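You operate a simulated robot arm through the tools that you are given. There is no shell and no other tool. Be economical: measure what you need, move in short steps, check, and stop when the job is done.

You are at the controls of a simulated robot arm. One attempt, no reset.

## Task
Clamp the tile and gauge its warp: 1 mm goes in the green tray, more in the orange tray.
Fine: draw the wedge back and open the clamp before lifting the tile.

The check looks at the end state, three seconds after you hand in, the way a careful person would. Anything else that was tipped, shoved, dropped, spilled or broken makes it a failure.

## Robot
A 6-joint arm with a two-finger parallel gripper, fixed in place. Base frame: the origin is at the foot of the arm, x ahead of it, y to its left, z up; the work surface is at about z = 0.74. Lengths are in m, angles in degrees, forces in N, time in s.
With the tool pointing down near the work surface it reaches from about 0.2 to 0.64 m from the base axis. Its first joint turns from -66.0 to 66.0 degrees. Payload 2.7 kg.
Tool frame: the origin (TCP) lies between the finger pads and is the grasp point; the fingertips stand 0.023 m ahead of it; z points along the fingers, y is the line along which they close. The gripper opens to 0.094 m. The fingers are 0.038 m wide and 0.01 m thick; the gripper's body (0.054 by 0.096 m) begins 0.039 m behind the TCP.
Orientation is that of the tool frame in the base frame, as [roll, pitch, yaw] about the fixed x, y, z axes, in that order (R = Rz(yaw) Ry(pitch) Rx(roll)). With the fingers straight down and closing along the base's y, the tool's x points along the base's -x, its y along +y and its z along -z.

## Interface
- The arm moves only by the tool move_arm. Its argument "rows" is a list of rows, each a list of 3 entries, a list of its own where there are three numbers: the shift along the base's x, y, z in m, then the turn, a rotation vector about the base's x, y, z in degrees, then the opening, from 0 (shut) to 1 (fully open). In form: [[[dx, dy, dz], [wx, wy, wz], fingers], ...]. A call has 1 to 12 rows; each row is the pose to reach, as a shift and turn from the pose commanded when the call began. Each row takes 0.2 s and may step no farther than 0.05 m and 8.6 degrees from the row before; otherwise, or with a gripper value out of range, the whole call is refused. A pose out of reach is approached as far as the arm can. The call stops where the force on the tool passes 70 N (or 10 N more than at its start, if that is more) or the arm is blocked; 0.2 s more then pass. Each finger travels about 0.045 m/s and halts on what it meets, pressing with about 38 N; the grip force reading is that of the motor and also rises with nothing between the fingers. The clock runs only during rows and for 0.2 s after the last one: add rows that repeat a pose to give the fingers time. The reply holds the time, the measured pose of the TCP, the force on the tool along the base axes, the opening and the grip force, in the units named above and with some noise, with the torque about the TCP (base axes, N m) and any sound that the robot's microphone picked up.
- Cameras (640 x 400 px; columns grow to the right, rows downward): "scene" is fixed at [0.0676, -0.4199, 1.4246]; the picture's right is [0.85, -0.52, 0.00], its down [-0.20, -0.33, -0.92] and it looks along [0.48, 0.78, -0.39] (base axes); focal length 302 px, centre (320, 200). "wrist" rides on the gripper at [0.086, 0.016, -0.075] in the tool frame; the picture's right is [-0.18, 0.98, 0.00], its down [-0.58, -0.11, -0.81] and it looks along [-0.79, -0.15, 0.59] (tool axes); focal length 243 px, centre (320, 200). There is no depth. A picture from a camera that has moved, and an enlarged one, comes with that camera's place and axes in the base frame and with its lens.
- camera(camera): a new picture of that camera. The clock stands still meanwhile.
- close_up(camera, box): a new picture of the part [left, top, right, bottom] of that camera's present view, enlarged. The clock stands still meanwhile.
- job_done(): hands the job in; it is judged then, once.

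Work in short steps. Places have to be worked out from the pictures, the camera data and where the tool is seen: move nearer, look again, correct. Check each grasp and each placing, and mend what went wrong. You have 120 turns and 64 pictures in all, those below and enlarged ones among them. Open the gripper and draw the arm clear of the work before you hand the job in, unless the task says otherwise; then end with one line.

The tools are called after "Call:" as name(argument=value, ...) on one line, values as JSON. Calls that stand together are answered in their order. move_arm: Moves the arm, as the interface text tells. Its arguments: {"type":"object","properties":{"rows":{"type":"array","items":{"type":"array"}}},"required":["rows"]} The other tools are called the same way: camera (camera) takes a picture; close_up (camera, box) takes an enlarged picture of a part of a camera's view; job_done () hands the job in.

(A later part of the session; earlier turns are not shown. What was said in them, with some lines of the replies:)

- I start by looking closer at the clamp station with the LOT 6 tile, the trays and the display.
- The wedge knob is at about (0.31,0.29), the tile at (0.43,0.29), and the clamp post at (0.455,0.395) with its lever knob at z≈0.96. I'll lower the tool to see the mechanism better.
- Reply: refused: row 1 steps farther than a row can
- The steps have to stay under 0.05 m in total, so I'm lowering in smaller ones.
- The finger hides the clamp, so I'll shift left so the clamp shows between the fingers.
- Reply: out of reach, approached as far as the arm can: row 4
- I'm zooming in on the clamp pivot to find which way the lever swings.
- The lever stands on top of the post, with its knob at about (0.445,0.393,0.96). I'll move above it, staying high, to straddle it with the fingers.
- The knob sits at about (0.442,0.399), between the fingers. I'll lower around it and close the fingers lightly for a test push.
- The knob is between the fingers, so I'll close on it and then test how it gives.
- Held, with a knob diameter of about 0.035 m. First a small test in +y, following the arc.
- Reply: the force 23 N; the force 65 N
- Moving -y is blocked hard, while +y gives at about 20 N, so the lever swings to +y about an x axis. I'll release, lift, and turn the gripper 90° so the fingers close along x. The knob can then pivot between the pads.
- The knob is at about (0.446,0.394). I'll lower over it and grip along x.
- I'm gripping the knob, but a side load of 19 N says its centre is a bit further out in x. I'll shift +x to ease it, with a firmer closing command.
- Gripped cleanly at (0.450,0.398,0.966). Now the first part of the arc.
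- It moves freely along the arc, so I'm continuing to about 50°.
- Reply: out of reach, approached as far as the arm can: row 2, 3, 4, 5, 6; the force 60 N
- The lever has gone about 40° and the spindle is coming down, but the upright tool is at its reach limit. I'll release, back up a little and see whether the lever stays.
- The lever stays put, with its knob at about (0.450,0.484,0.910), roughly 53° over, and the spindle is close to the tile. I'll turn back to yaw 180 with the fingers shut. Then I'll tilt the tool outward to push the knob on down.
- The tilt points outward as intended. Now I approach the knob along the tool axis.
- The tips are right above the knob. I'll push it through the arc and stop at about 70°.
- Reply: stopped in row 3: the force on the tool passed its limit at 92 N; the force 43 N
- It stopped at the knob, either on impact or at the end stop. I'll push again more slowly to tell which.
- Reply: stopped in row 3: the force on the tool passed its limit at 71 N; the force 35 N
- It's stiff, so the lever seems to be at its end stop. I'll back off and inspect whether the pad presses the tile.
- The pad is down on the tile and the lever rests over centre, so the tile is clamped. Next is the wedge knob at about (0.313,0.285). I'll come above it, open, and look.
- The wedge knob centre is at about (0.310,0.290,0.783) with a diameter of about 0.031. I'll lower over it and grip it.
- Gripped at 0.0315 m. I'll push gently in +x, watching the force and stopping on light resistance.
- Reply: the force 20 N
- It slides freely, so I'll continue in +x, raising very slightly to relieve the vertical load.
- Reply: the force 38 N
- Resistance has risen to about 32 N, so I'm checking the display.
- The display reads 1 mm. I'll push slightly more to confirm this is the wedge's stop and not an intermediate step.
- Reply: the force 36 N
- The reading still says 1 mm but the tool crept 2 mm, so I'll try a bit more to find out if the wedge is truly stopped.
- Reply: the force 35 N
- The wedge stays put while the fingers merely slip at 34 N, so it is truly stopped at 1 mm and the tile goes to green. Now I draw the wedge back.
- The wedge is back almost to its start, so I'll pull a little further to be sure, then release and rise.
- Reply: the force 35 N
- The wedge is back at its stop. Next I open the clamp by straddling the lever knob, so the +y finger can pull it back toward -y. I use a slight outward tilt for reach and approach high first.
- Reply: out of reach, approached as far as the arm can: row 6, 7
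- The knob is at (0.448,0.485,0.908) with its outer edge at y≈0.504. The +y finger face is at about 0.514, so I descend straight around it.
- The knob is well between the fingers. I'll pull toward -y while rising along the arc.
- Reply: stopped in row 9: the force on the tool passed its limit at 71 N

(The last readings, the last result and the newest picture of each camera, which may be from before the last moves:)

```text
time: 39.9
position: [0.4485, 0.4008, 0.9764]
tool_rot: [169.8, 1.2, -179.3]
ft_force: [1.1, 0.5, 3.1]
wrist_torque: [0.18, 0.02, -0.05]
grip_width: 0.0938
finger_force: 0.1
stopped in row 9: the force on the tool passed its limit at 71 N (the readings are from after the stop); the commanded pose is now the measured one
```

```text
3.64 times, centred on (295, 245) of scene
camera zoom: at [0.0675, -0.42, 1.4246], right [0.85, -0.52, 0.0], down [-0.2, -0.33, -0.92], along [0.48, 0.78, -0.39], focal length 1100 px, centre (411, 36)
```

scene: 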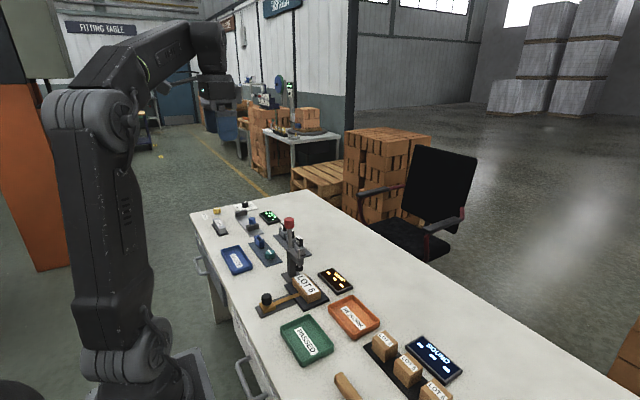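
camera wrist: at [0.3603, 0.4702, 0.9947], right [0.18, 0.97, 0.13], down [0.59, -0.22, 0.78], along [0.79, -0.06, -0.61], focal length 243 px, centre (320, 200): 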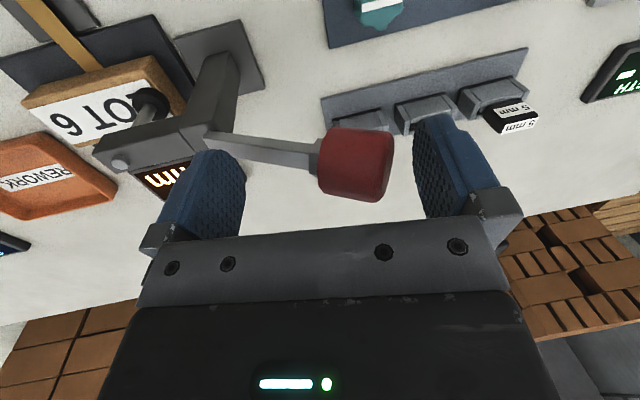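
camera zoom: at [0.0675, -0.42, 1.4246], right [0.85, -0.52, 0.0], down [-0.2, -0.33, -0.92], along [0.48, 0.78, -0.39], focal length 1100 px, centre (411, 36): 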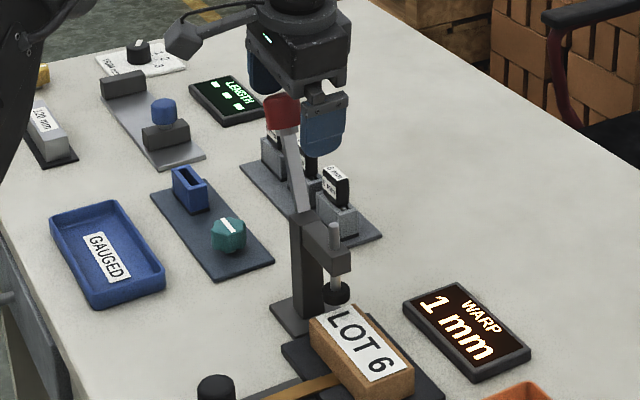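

The lever is mostly back, with the pad off the tile, but some tilt remains and the force has dropped. I'm looking with the wrist camera.

Call:
camera(camera="wrist")

```text
27 pictures are left
camera wrist: at [0.3586, 0.4031, 1.0509], right [0.17, 0.97, 0.18], down [0.57, -0.24, 0.79], along [0.81, -0.03, -0.59], focal length 243 px, centre (320, 200)
```

wrist: 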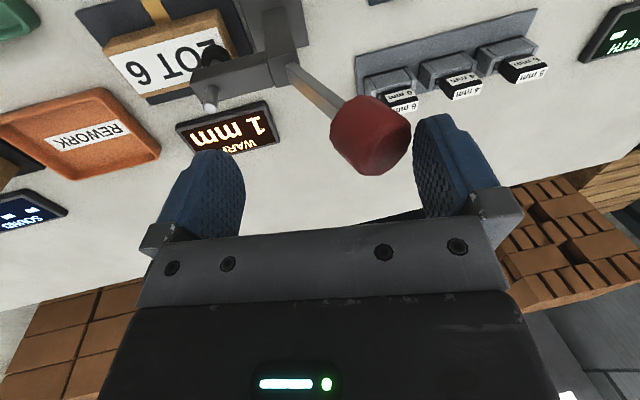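

The knob is at about (0.45,0.434,0.950), around 20° from open and touching the +y finger. I'll lower a little for a better hold and continue slowly.

Call:
move_arm(rows=[[[0, 0.002, -0.008], [0, 0, 0], 1], [[0, 0, -0.014], [0, 0, 0], 1], [[0, -0.005, -0.014], [0, 0, 0], 1], [[0, -0.01, -0.013], [0, 0, 0], 1], [[0, -0.015, -0.012], [0, 0, 0], 1], [[0, -0.02, -0.011], [0, 0, 0], 1], [[0, -0.025, -0.01], [0, 0, 0], 1], [[0, -0.03, -0.01], [0, 0, 0], 1]])

Call:
camera(camera="wrist")

```text
time: 41.6
position: [0.4483, 0.3804, 0.9827]
tool_rot: [168.3, 2.4, -179.2]
ft_force: [0.7, 0.4, -0.6]
wrist_torque: [0.03, -0.06, 0.0]
grip_width: 0.094
finger_force: 0.0
stopped in row 8: the force on the tool passed its limit at 71 N (the readings are from after the stop); the commanded pose is now the measured one
```

```text
26 pictures are left
camera wrist: at [0.3583, 0.3802, 1.0541], right [0.16, 0.96, 0.21], down [0.55, -0.26, 0.79], along [0.82, -0.01, -0.58], focal length 243 px, centre (320, 200)
```

wrist: 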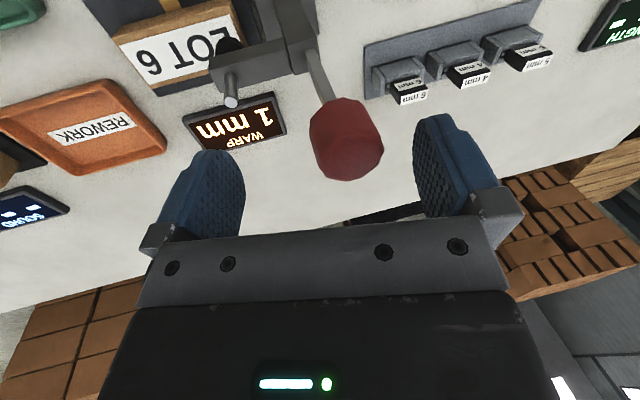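

The knob is now at y≈0.40, essentially upright again. I'll rise clear and check the clamp.

Call:
move_arm(rows=[[[0, 0.003, 0.03], [0, 0, 0], 1], [[0, 0.003, 0.07], [-4, 0, 0], 1], [[-0.03, -0.03, 0.07], [-10, 0, 0], 1], [[-0.06, -0.06, 0.07], [-12, -2, 0], 1], [[-0.09, -0.09, 0.07], [-12, -2.4, 0], 1], [[-0.11, -0.13, 0.07], [-12, -2.4, 0], 1], [[-0.12, -0.17, 0.07], [-12, -2.4, 0], 1]])

Call:
close_up(camera="scene", box=[255, 200, 375, 320])

Call:
camera(camera="wrist")

```text
time: 43.2
position: [0.3286, 0.21, 1.0491]
tool_rot: [-179.6, 4.7, -178.4]
ft_force: [-0.3, -0.2, -0.2]
wrist_torque: [0.0, -0.01, 0.01]
grip_width: 0.0942
finger_force: 0.0
```

```text
3.33 times, centred on (315, 260) of scene
camera zoom: at [0.0676, -0.4199, 1.4246], right [0.85, -0.52, 0.0], down [-0.2, -0.33, -0.92], along [0.48, 0.78, -0.39], focal length 1008 px, centre (337, 0)
```

zoom: 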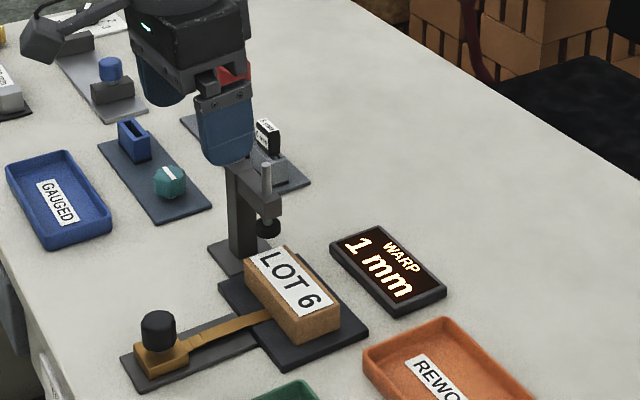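

```text
24 pictures are left
camera wrist: at [0.2351, 0.2251, 1.1165], right [0.16, 0.99, 0.01], down [0.52, -0.09, 0.85], along [0.84, -0.13, -0.53], focal length 243 px, centre (320, 200)
```

wrist: 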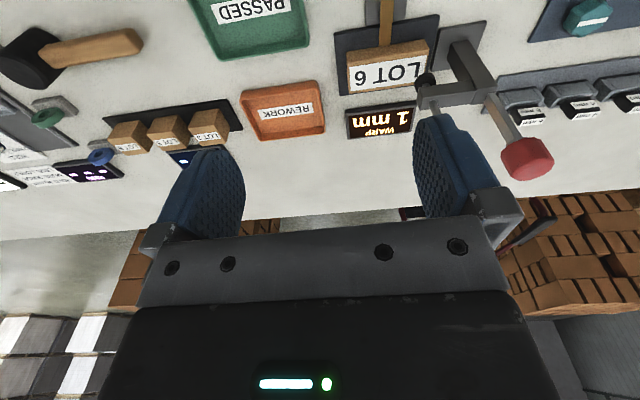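

The clamp is fully open. Next I level the tool and turn it 90° so the fingers close along x across the tile's width.

Call:
move_arm(rows=[[[0, 0, 0], [0, 4.7, -1.6], 1]])

Call:
move_arm(rows=[[[0, 0, 0], [0, 0, 8.5], 1], [[0, 0, 0], [0, 0, 17], 1], [[0.02, 0.0, 0], [0, 0, 25.5], 1], [[0.04, 0, 0], [0, 0, 34], 1], [[0.06, 0, 0], [0, 0, 42.5], 1], [[0.08, 0, 0], [0, 0, 51], 1], [[0.1, 0, 0], [0, 0, 59.5], 1], [[0.122, 0, 0], [0, 0, 68], 1], [[0.122, 0, 0], [0, 0, 76.5], 1], [[0.122, 0, -0.03], [0, 0, 85], 1], [[0.122, 0, -0.06], [0, 0, 90], 1]])

Call:
camera(camera="wrist")

```text
time: 43.6
position: [0.328, 0.2102, 1.051]
tool_rot: [-179.8, -0.3, -180.0]
ft_force: [-0.2, 0.7, 0.1]
wrist_torque: [-0.01, 0.01, -0.01]
grip_width: 0.0942
finger_force: 0.2
```

```text
time: 46.0
position: [0.4509, 0.2082, 0.9926]
tool_rot: [-179.6, -0.2, -89.9]
ft_force: [0.4, -0.2, -0.3]
wrist_torque: [-0.01, 0.0, 0.03]
grip_width: 0.0938
finger_force: 0.1
```

```text
23 pictures are left
camera wrist: at [0.4333, 0.1236, 1.0663], right [-0.98, 0.18, -0.01], down [0.1, 0.58, 0.81], along [0.15, 0.79, -0.59], focal length 243 px, centre (320, 200)
```

wrist: 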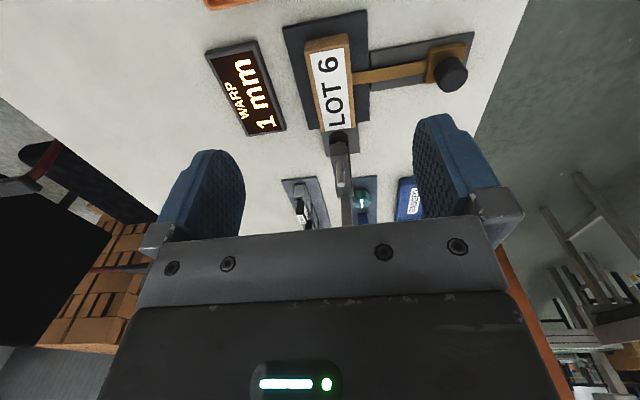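

Call:
close_up(camera="wrist", box=[250, 0, 410, 160])

```text
2.50 times, centred on (330, 80) of wrist
camera zoom: at [0.4333, 0.1236, 1.0663], right [-0.98, 0.18, -0.01], down [0.1, 0.58, 0.81], along [0.15, 0.79, -0.59], focal length 606 px, centre (295, 500)
```

zoom: 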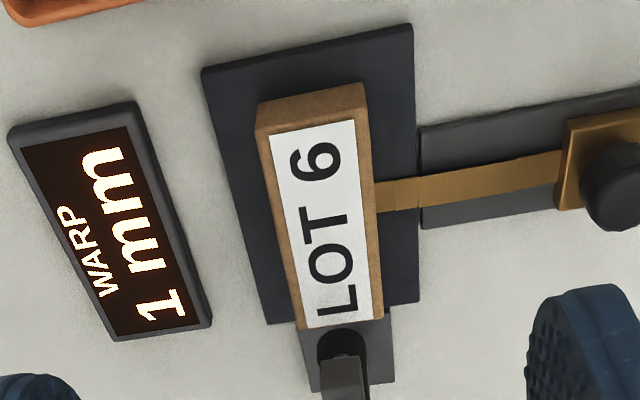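

The tile spans x 0.426–0.4745, y 0.2385–0.343, with its top at z≈0.78, and the pad hangs above its +y end. I'll grip at (0.450,0.258), clear of the wedge tongue, then slide it out toward -y before lifting.

Call:
move_arm(rows=[[[-0.001, 0.025, -0.03], [0, 0, 0], 1], [[-0.001, 0.05, -0.06], [0, 0, 0], 1], [[-0.001, 0.05, -0.1], [0, 0, 0], 1], [[-0.001, 0.05, -0.14], [0, 0, 0], 1]])

Call:
camera(camera="wrist")

Call:
close_up(camera="scene", box=[255, 210, 355, 310])

```text
time: 47.0
position: [0.4506, 0.2606, 0.8529]
tool_rot: [-179.6, -0.2, -90.0]
ft_force: [1.3, 1.0, -0.2]
wrist_torque: [0.06, -0.05, 0.0]
grip_width: 0.0939
finger_force: 0.1
```

```text
21 pictures are left
camera wrist: at [0.4334, 0.1739, 0.9276], right [-0.98, 0.18, -0.01], down [0.1, 0.58, 0.81], along [0.15, 0.79, -0.59], focal length 243 px, centre (320, 200)
```

wrist: 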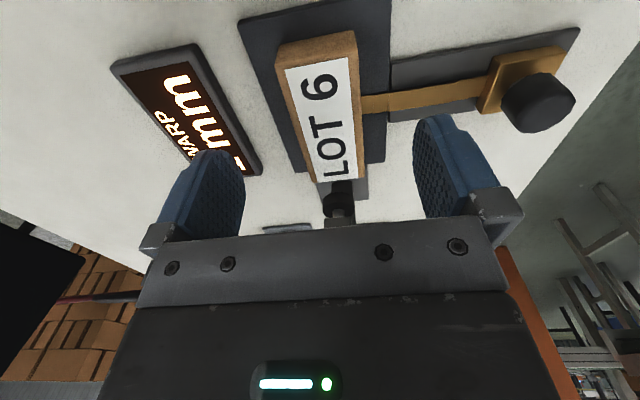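

```text
4.00 times, centred on (305, 260) of scene
camera zoom: at [0.0676, -0.4199, 1.4246], right [0.85, -0.52, 0.0], down [-0.2, -0.33, -0.92], along [0.48, 0.78, -0.39], focal length 1210 px, centre (380, -40)
```

zoom: 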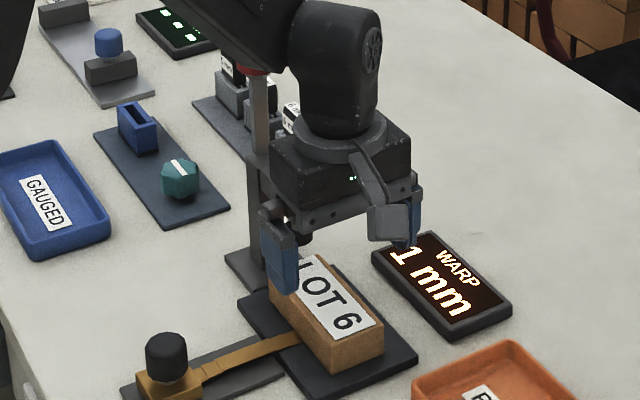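

All aligned and clear. I'll descend to grasp height and close.

Call:
move_arm(rows=[[[0, -0.001, -0.025], [0, 0, 0], 1], [[0, -0.001, -0.05], [0, 0, 0], 1], [[0, -0.001, -0.07], [0, 0, 0], 1], [[0, -0.001, -0.07], [0, 0, 0], 0.45], [[0, -0.001, -0.07], [0, 0, 0], 0.4], [[0, -0.001, -0.07], [0, 0, 0], 0.4], [[0, -0.001, -0.07], [0, 0, 0], 0.4], [[0, -0.001, -0.07], [0, 0, 0], 0.4]])

Call:
close_up(camera="scene", box=[255, 210, 355, 310])

```text
time: 48.9
position: [0.4486, 0.2598, 0.785]
tool_rot: [-179.6, -0.2, -90.0]
ft_force: [1.0, -0.7, -0.8]
wrist_torque: [0.01, -0.05, 0.01]
grip_width: 0.0497
finger_force: 37.7
```

```text
4.00 times, centred on (305, 260) of scene
camera zoom: at [0.0676, -0.4199, 1.4246], right [0.85, -0.52, 0.0], down [-0.2, -0.33, -0.92], along [0.48, 0.78, -0.39], focal length 1210 px, centre (380, -40)
```

zoom: 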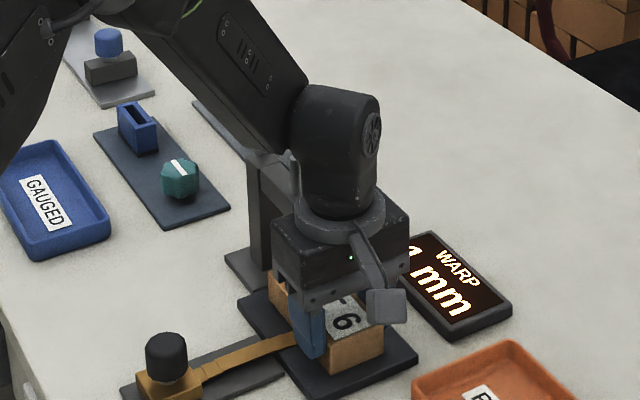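

The tile is gripped at 0.0497 m. I'll lift 6 mm and slide out toward -y from under the pad.

Call:
move_arm(rows=[[[0, 0, 0.003], [0, 0, 0], 0.4], [[0, 0, 0.006], [0, 0, 0], 0.4], [[0, -0.01, 0.007], [0, 0, 0], 0.4], [[0, -0.02, 0.007], [0, 0, 0], 0.4], [[0, -0.035, 0.008], [0, 0, 0], 0.4], [[0, -0.05, 0.01], [0, 0, 0], 0.4]])

Call:
close_up(camera="scene", box=[255, 210, 355, 310])

```text
time: 50.2
position: [0.4492, 0.2121, 0.7917]
tool_rot: [-179.6, 0.0, -89.9]
ft_force: [-1.5, 11.6, -5.1]
wrist_torque: [0.36, 0.12, 0.19]
grip_width: 0.0497
finger_force: 37.7
```

```text
4.00 times, centred on (305, 260) of scene
camera zoom: at [0.0677, -0.4197, 1.4247], right [0.85, -0.52, 0.0], down [-0.2, -0.33, -0.92], along [0.48, 0.78, -0.39], focal length 1210 px, centre (380, -40)
```

zoom: 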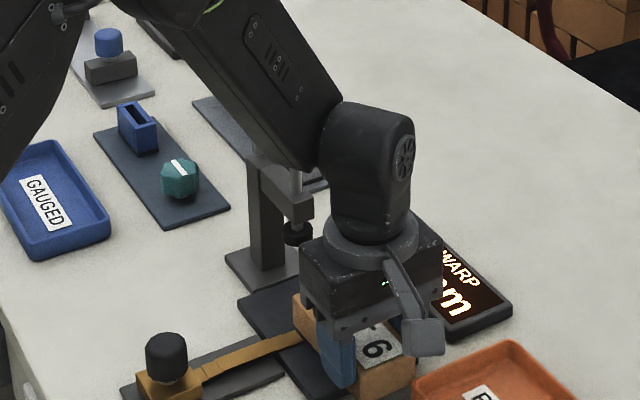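

The tile end is now clear of the pad (y<0.30). The 11 N is probably the tile's end dragging on the plate, so I lift straight up.

Call:
move_arm(rows=[[[0, 0, 0.02], [0, 0, 0], 0.4], [[0, 0, 0.04], [0, 0, 0], 0.4], [[0, 0, 0.07], [0, 0, 0], 0.4], [[0, 0, 0.1], [0, 0, 0], 0.4]])

Call:
camera(camera="scene")

Call:
camera(camera="wrist")

```text
time: 51.2
position: [0.4503, 0.209, 0.8928]
tool_rot: [-179.8, -0.2, -90.1]
ft_force: [-0.3, 0.3, -1.2]
wrist_torque: [-0.04, -0.02, -0.02]
grip_width: 0.0495
finger_force: 38.4
```

```text
17 pictures are left
```

scene: 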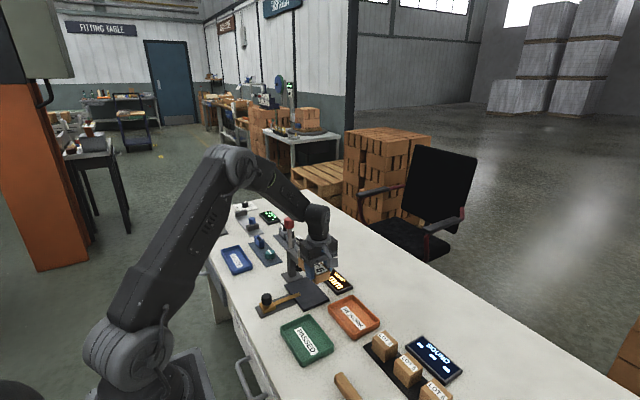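

```text
16 pictures are left
camera wrist: at [0.4329, 0.1225, 0.9674], right [-0.98, 0.18, -0.01], down [0.11, 0.58, 0.81], along [0.15, 0.79, -0.59], focal length 243 px, centre (320, 200)
```

wrist: 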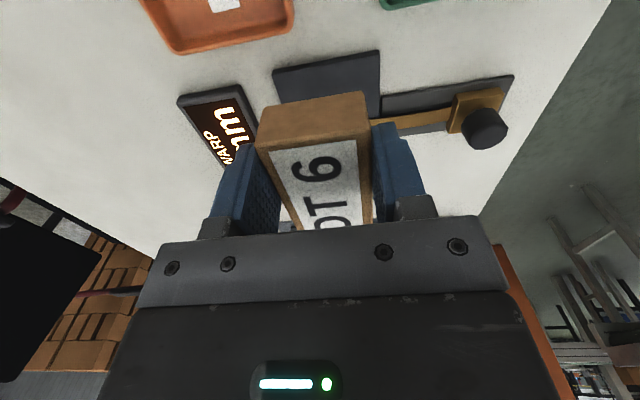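

The tile is held securely at about 1 N of weight, and the plate is empty. Now I measure the green tray precisely.

Call:
close_up(camera="scene", box=[265, 300, 345, 380])

```text
5.00 times, centred on (305, 340) of scene
camera zoom: at [0.0676, -0.4199, 1.4246], right [0.85, -0.52, 0.0], down [-0.2, -0.33, -0.92], along [0.48, 0.78, -0.39], focal length 1512 px, centre (395, -500)
```

zoom: 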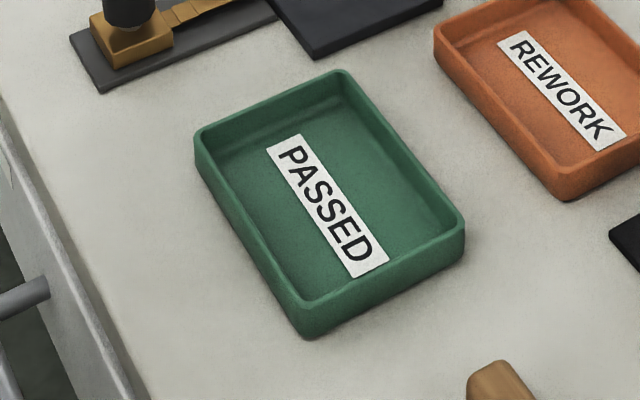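

The tray's outer rim spans x 0.309–0.403 and y 0.0575–0.185, so its centre is (0.356,0.121). The tile centre sits 0.031 in +y of the TCP, so I aim the TCP at (0.356,0.090).

Call:
move_arm(rows=[[[-0.024, -0.03, 0], [0, 0, 0], 0.4], [[-0.048, -0.06, 0], [0, 0, 0], 0.4], [[-0.072, -0.09, 0], [0, 0, 0], 0.4], [[-0.094, -0.119, 0], [0, 0, 0], 0.4], [[-0.094, -0.119, -0.03], [0, 0, 0], 0.4], [[-0.094, -0.119, -0.06], [0, 0, 0], 0.4]])

Call:
close_up(camera="scene", box=[255, 280, 355, 380])

Call:
camera(camera="wrist")

```text
time: 52.6
position: [0.3556, 0.091, 0.8319]
tool_rot: [-179.6, -0.1, -89.9]
ft_force: [0.1, 0.2, -1.6]
wrist_torque: [-0.08, 0.02, -0.02]
grip_width: 0.0497
finger_force: 38.0
```

```text
4.00 times, centred on (305, 330) of scene
camera zoom: at [0.0676, -0.42, 1.4246], right [0.85, -0.52, 0.0], down [-0.2, -0.33, -0.92], along [0.48, 0.78, -0.39], focal length 1210 px, centre (380, -320)
```

zoom: 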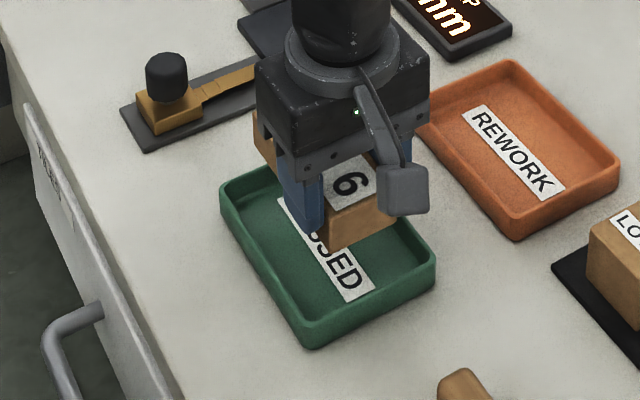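

```text
13 pictures are left
camera wrist: at [0.338, 0.0047, 0.9057], right [-0.98, 0.18, -0.01], down [0.1, 0.58, 0.81], along [0.15, 0.79, -0.59], focal length 243 px, centre (320, 200)
```

wrist: 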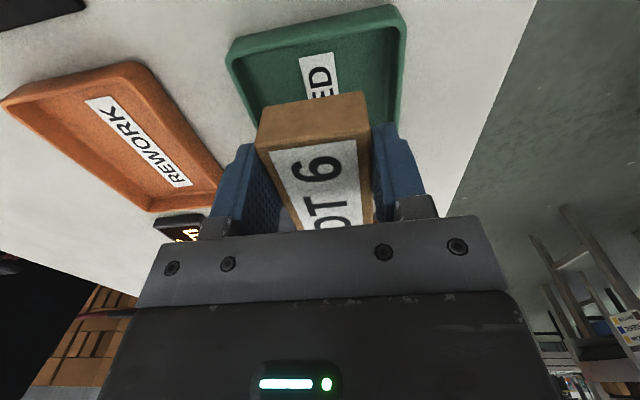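

By the closer wrist view the tray's near rim is at y≈0.050, about 7 mm less than the scene estimate. I'll shift -y by 6 mm, lower to just above the rim, and check again.

Call:
move_arm(rows=[[[-0.001, -0.006, 0], [0, 0, 0], 0.4], [[-0.001, -0.006, -0.012], [0, 0, 0], 0.4], [[-0.001, -0.006, -0.024], [0, 0, 0], 0.4]])

Call:
close_up(camera="wrist", box=[210, 0, 430, 160])

Call:
close_up(camera="scene", box=[265, 300, 345, 380])

```text
time: 53.5
position: [0.355, 0.0827, 0.8077]
tool_rot: [-179.7, -0.3, -90.1]
ft_force: [0.5, -0.3, -1.8]
wrist_torque: [-0.07, -0.03, 0.0]
grip_width: 0.0494
finger_force: 37.8
```

```text
2.50 times, centred on (320, 80) of wrist
camera zoom: at [0.3374, -0.0017, 0.8816], right [-0.98, 0.18, -0.01], down [0.11, 0.58, 0.81], along [0.15, 0.79, -0.59], focal length 606 px, centre (320, 500)
```

zoom: 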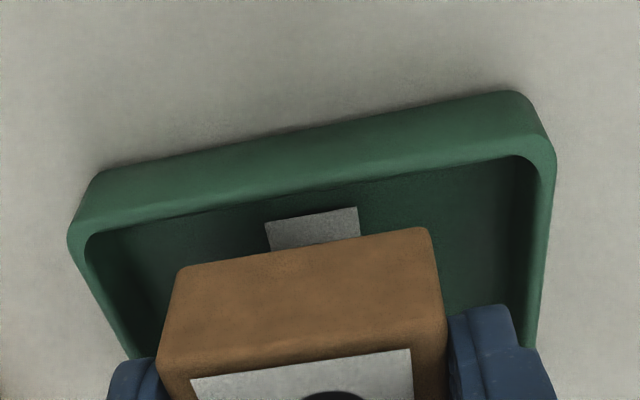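

```text
5.00 times, centred on (305, 340) of scene
camera zoom: at [0.0676, -0.4199, 1.4246], right [0.85, -0.52, 0.0], down [-0.2, -0.33, -0.92], along [0.48, 0.78, -0.39], focal length 1512 px, centre (395, -500)
```

zoom: 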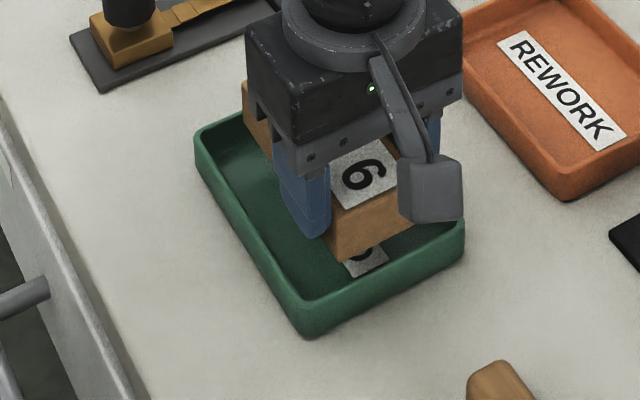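

The near gap is about 7 mm and the far gap about 4 mm, and x is centred. I nudge 1 mm in -y and lower gently to the tray floor.

Call:
move_arm(rows=[[[0, -0.001, -0.006], [0, 0, 0], 0.4], [[0, -0.001, -0.011], [0, 0, 0], 0.4], [[0, -0.001, -0.016], [0, 0, 0], 0.4], [[0, -0.001, -0.019], [0, 0, 0], 0.4]])

```text
time: 54.5
position: [0.355, 0.0838, 0.7888]
tool_rot: [-179.7, 0.0, -90.1]
ft_force: [-0.7, -0.1, -2.5]
wrist_torque: [-0.04, 0.01, 0.0]
grip_width: 0.0495
finger_force: 37.9
```

No contact yet, so I keep lowering in 2 mm steps until I feel the floor.

Call:
move_arm(rows=[[[0, 0, -0.002], [0, 0, 0], 0.4], [[0, 0, -0.004], [0, 0, 0], 0.4]])

Call:
close_up(camera="wrist", box=[210, 0, 430, 160])

```text
time: 55.0
position: [0.3542, 0.083, 0.7852]
tool_rot: [-179.6, -0.1, -90.0]
ft_force: [0.7, 0.3, -0.7]
wrist_torque: [-0.02, -0.01, 0.02]
grip_width: 0.0496
finger_force: 38.2
```

```text
2.50 times, centred on (320, 80) of wrist
camera zoom: at [0.3366, -0.0026, 0.8591], right [-0.98, 0.18, -0.01], down [0.1, 0.58, 0.81], along [0.15, 0.79, -0.59], focal length 606 px, centre (320, 500)
```

zoom: 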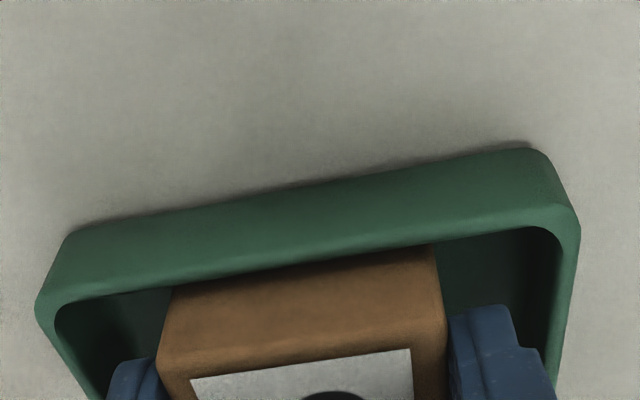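

The tile is inside the walls. I continue down until there's contact.

Call:
move_arm(rows=[[[0, 0, -0.0015], [0, 0, 0], 0.4], [[0, 0, -0.003], [0, 0, 0], 0.4]])

Call:
move_arm(rows=[[[0, 0, -0.0015], [0, 0, 0], 0.4], [[0, 0, -0.003], [0, 0, 0], 0.4]])

```text
time: 55.6
position: [0.3556, 0.0831, 0.7817]
tool_rot: [-179.7, -0.2, -90.0]
ft_force: [-0.4, -0.4, -1.9]
wrist_torque: [-0.05, 0.01, 0.01]
grip_width: 0.0499
finger_force: 37.6
```

```text
time: 56.2
position: [0.3547, 0.0828, 0.7794]
tool_rot: [-179.7, -0.1, -90.0]
ft_force: [0.9, -0.1, -1.7]
wrist_torque: [-0.02, 0.02, 0.04]
grip_width: 0.0493
finger_force: 37.8
```

Call:
move_arm(rows=[[[0, 0, -0.0015], [0, 0, 0], 0.4], [[0, 0, -0.003], [0, 0, 0], 0.4], [[0, 0, -0.0045], [0, 0, 0], 0.4]])

```text
time: 57.0
position: [0.3557, 0.0839, 0.7762]
tool_rot: [-179.7, 0.0, -90.1]
ft_force: [-5.8, -6.4, 27.6]
wrist_torque: [-0.1, 0.33, 0.13]
grip_width: 0.05
finger_force: 37.9
```

The floor is touched at z≈0.776, with Fz at 27 N. I'll ease up 1.5 mm, open slightly, and rise.

Call:
move_arm(rows=[[[0, 0, 0.0015], [0, 0, 0], 0.4], [[0, 0, 0.0015], [0, 0, 0], 0.6], [[0, 0, 0.0015], [0, 0, 0], 0.62], [[0, 0, 0.0015], [0, 0, 0], 0.62], [[0, 0, 0.01], [0, 0, 0], 0.62], [[0, 0, 0.04], [0, 0, 0], 0.62], [[0, 0, 0.08], [0, 0, 0], 0.8], [[0, 0, 0.12], [0, 0, 0], 1], [[0, 0, 0.16], [0, 0, 0], 1], [[0, -0.03, 0.2], [0, 0, 0], 1], [[0, -0.07, 0.22], [0, 0, 0], 1]])

Call:
camera(camera="scene")

Call:
close_up(camera="scene", box=[240, 210, 400, 370])

```text
time: 59.5
position: [0.3558, 0.0111, 0.9961]
tool_rot: [-179.7, -0.2, -90.0]
ft_force: [0.0, 0.1, -0.6]
wrist_torque: [-0.02, 0.0, -0.02]
grip_width: 0.094
finger_force: 0.0
```

```text
9 pictures are left
```

scene: 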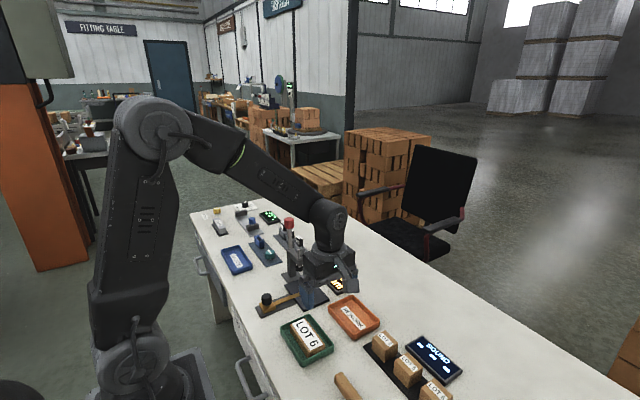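

```text
2.50 times, centred on (320, 290) of scene
camera zoom: at [0.0676, -0.4199, 1.4246], right [0.85, -0.52, 0.0], down [-0.2, -0.33, -0.92], along [0.48, 0.78, -0.39], focal length 756 px, centre (320, -25)
```

zoom: 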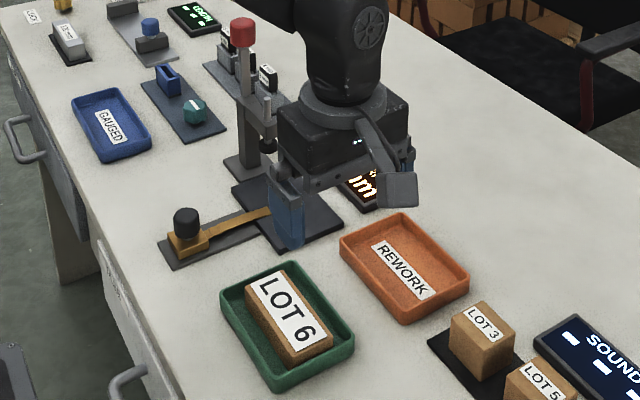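

LOT 6 sits in the green tray, the clamp is upright and the wedge is back. I'll draw the arm higher and take one last close look.

Call:
move_arm(rows=[[[0, 0, 0.04], [0, 0, 0], 1], [[-0.03, 0, 0.07], [0, 0, 0], 1], [[-0.06, 0, 0.1], [0, 0, 0], 1], [[-0.08, 0, 0.14], [0, 0, 0], 1], [[-0.08, 0, 0.18], [0, 0, 0], 1]])

Call:
close_up(camera="scene", box=[250, 210, 360, 370])

```text
time: 60.6
position: [0.2757, 0.0112, 1.174]
tool_rot: [-179.7, -0.3, -90.0]
ft_force: [-1.2, 0.1, 0.2]
wrist_torque: [0.0, 0.05, -0.01]
grip_width: 0.0941
finger_force: 0.1
```

```text
2.50 times, centred on (305, 290) of scene
camera zoom: at [0.0676, -0.42, 1.4246], right [0.85, -0.52, 0.0], down [-0.2, -0.33, -0.92], along [0.48, 0.78, -0.39], focal length 756 px, centre (358, -25)
```

zoom: 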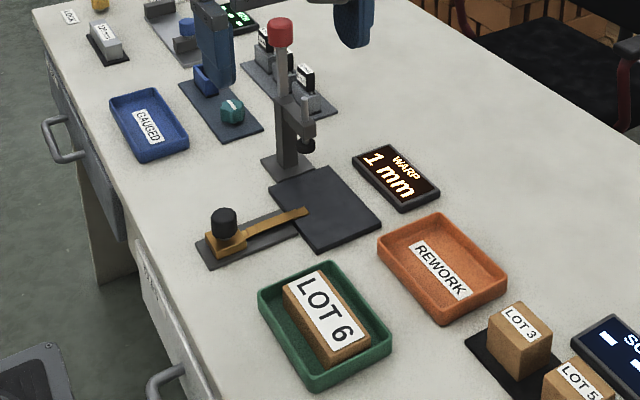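

The tile lies flat in the green tray, the clamp is open, the wedge is withdrawn and everything else is undisturbed. I'm handing in.

Call:
job_done()

```text
The job is handed in.
```

LOT 6 gauged at 1 mm warp and is in the green PASSED tray; I drew the wedge back and opened the clamp before lifting the tile.
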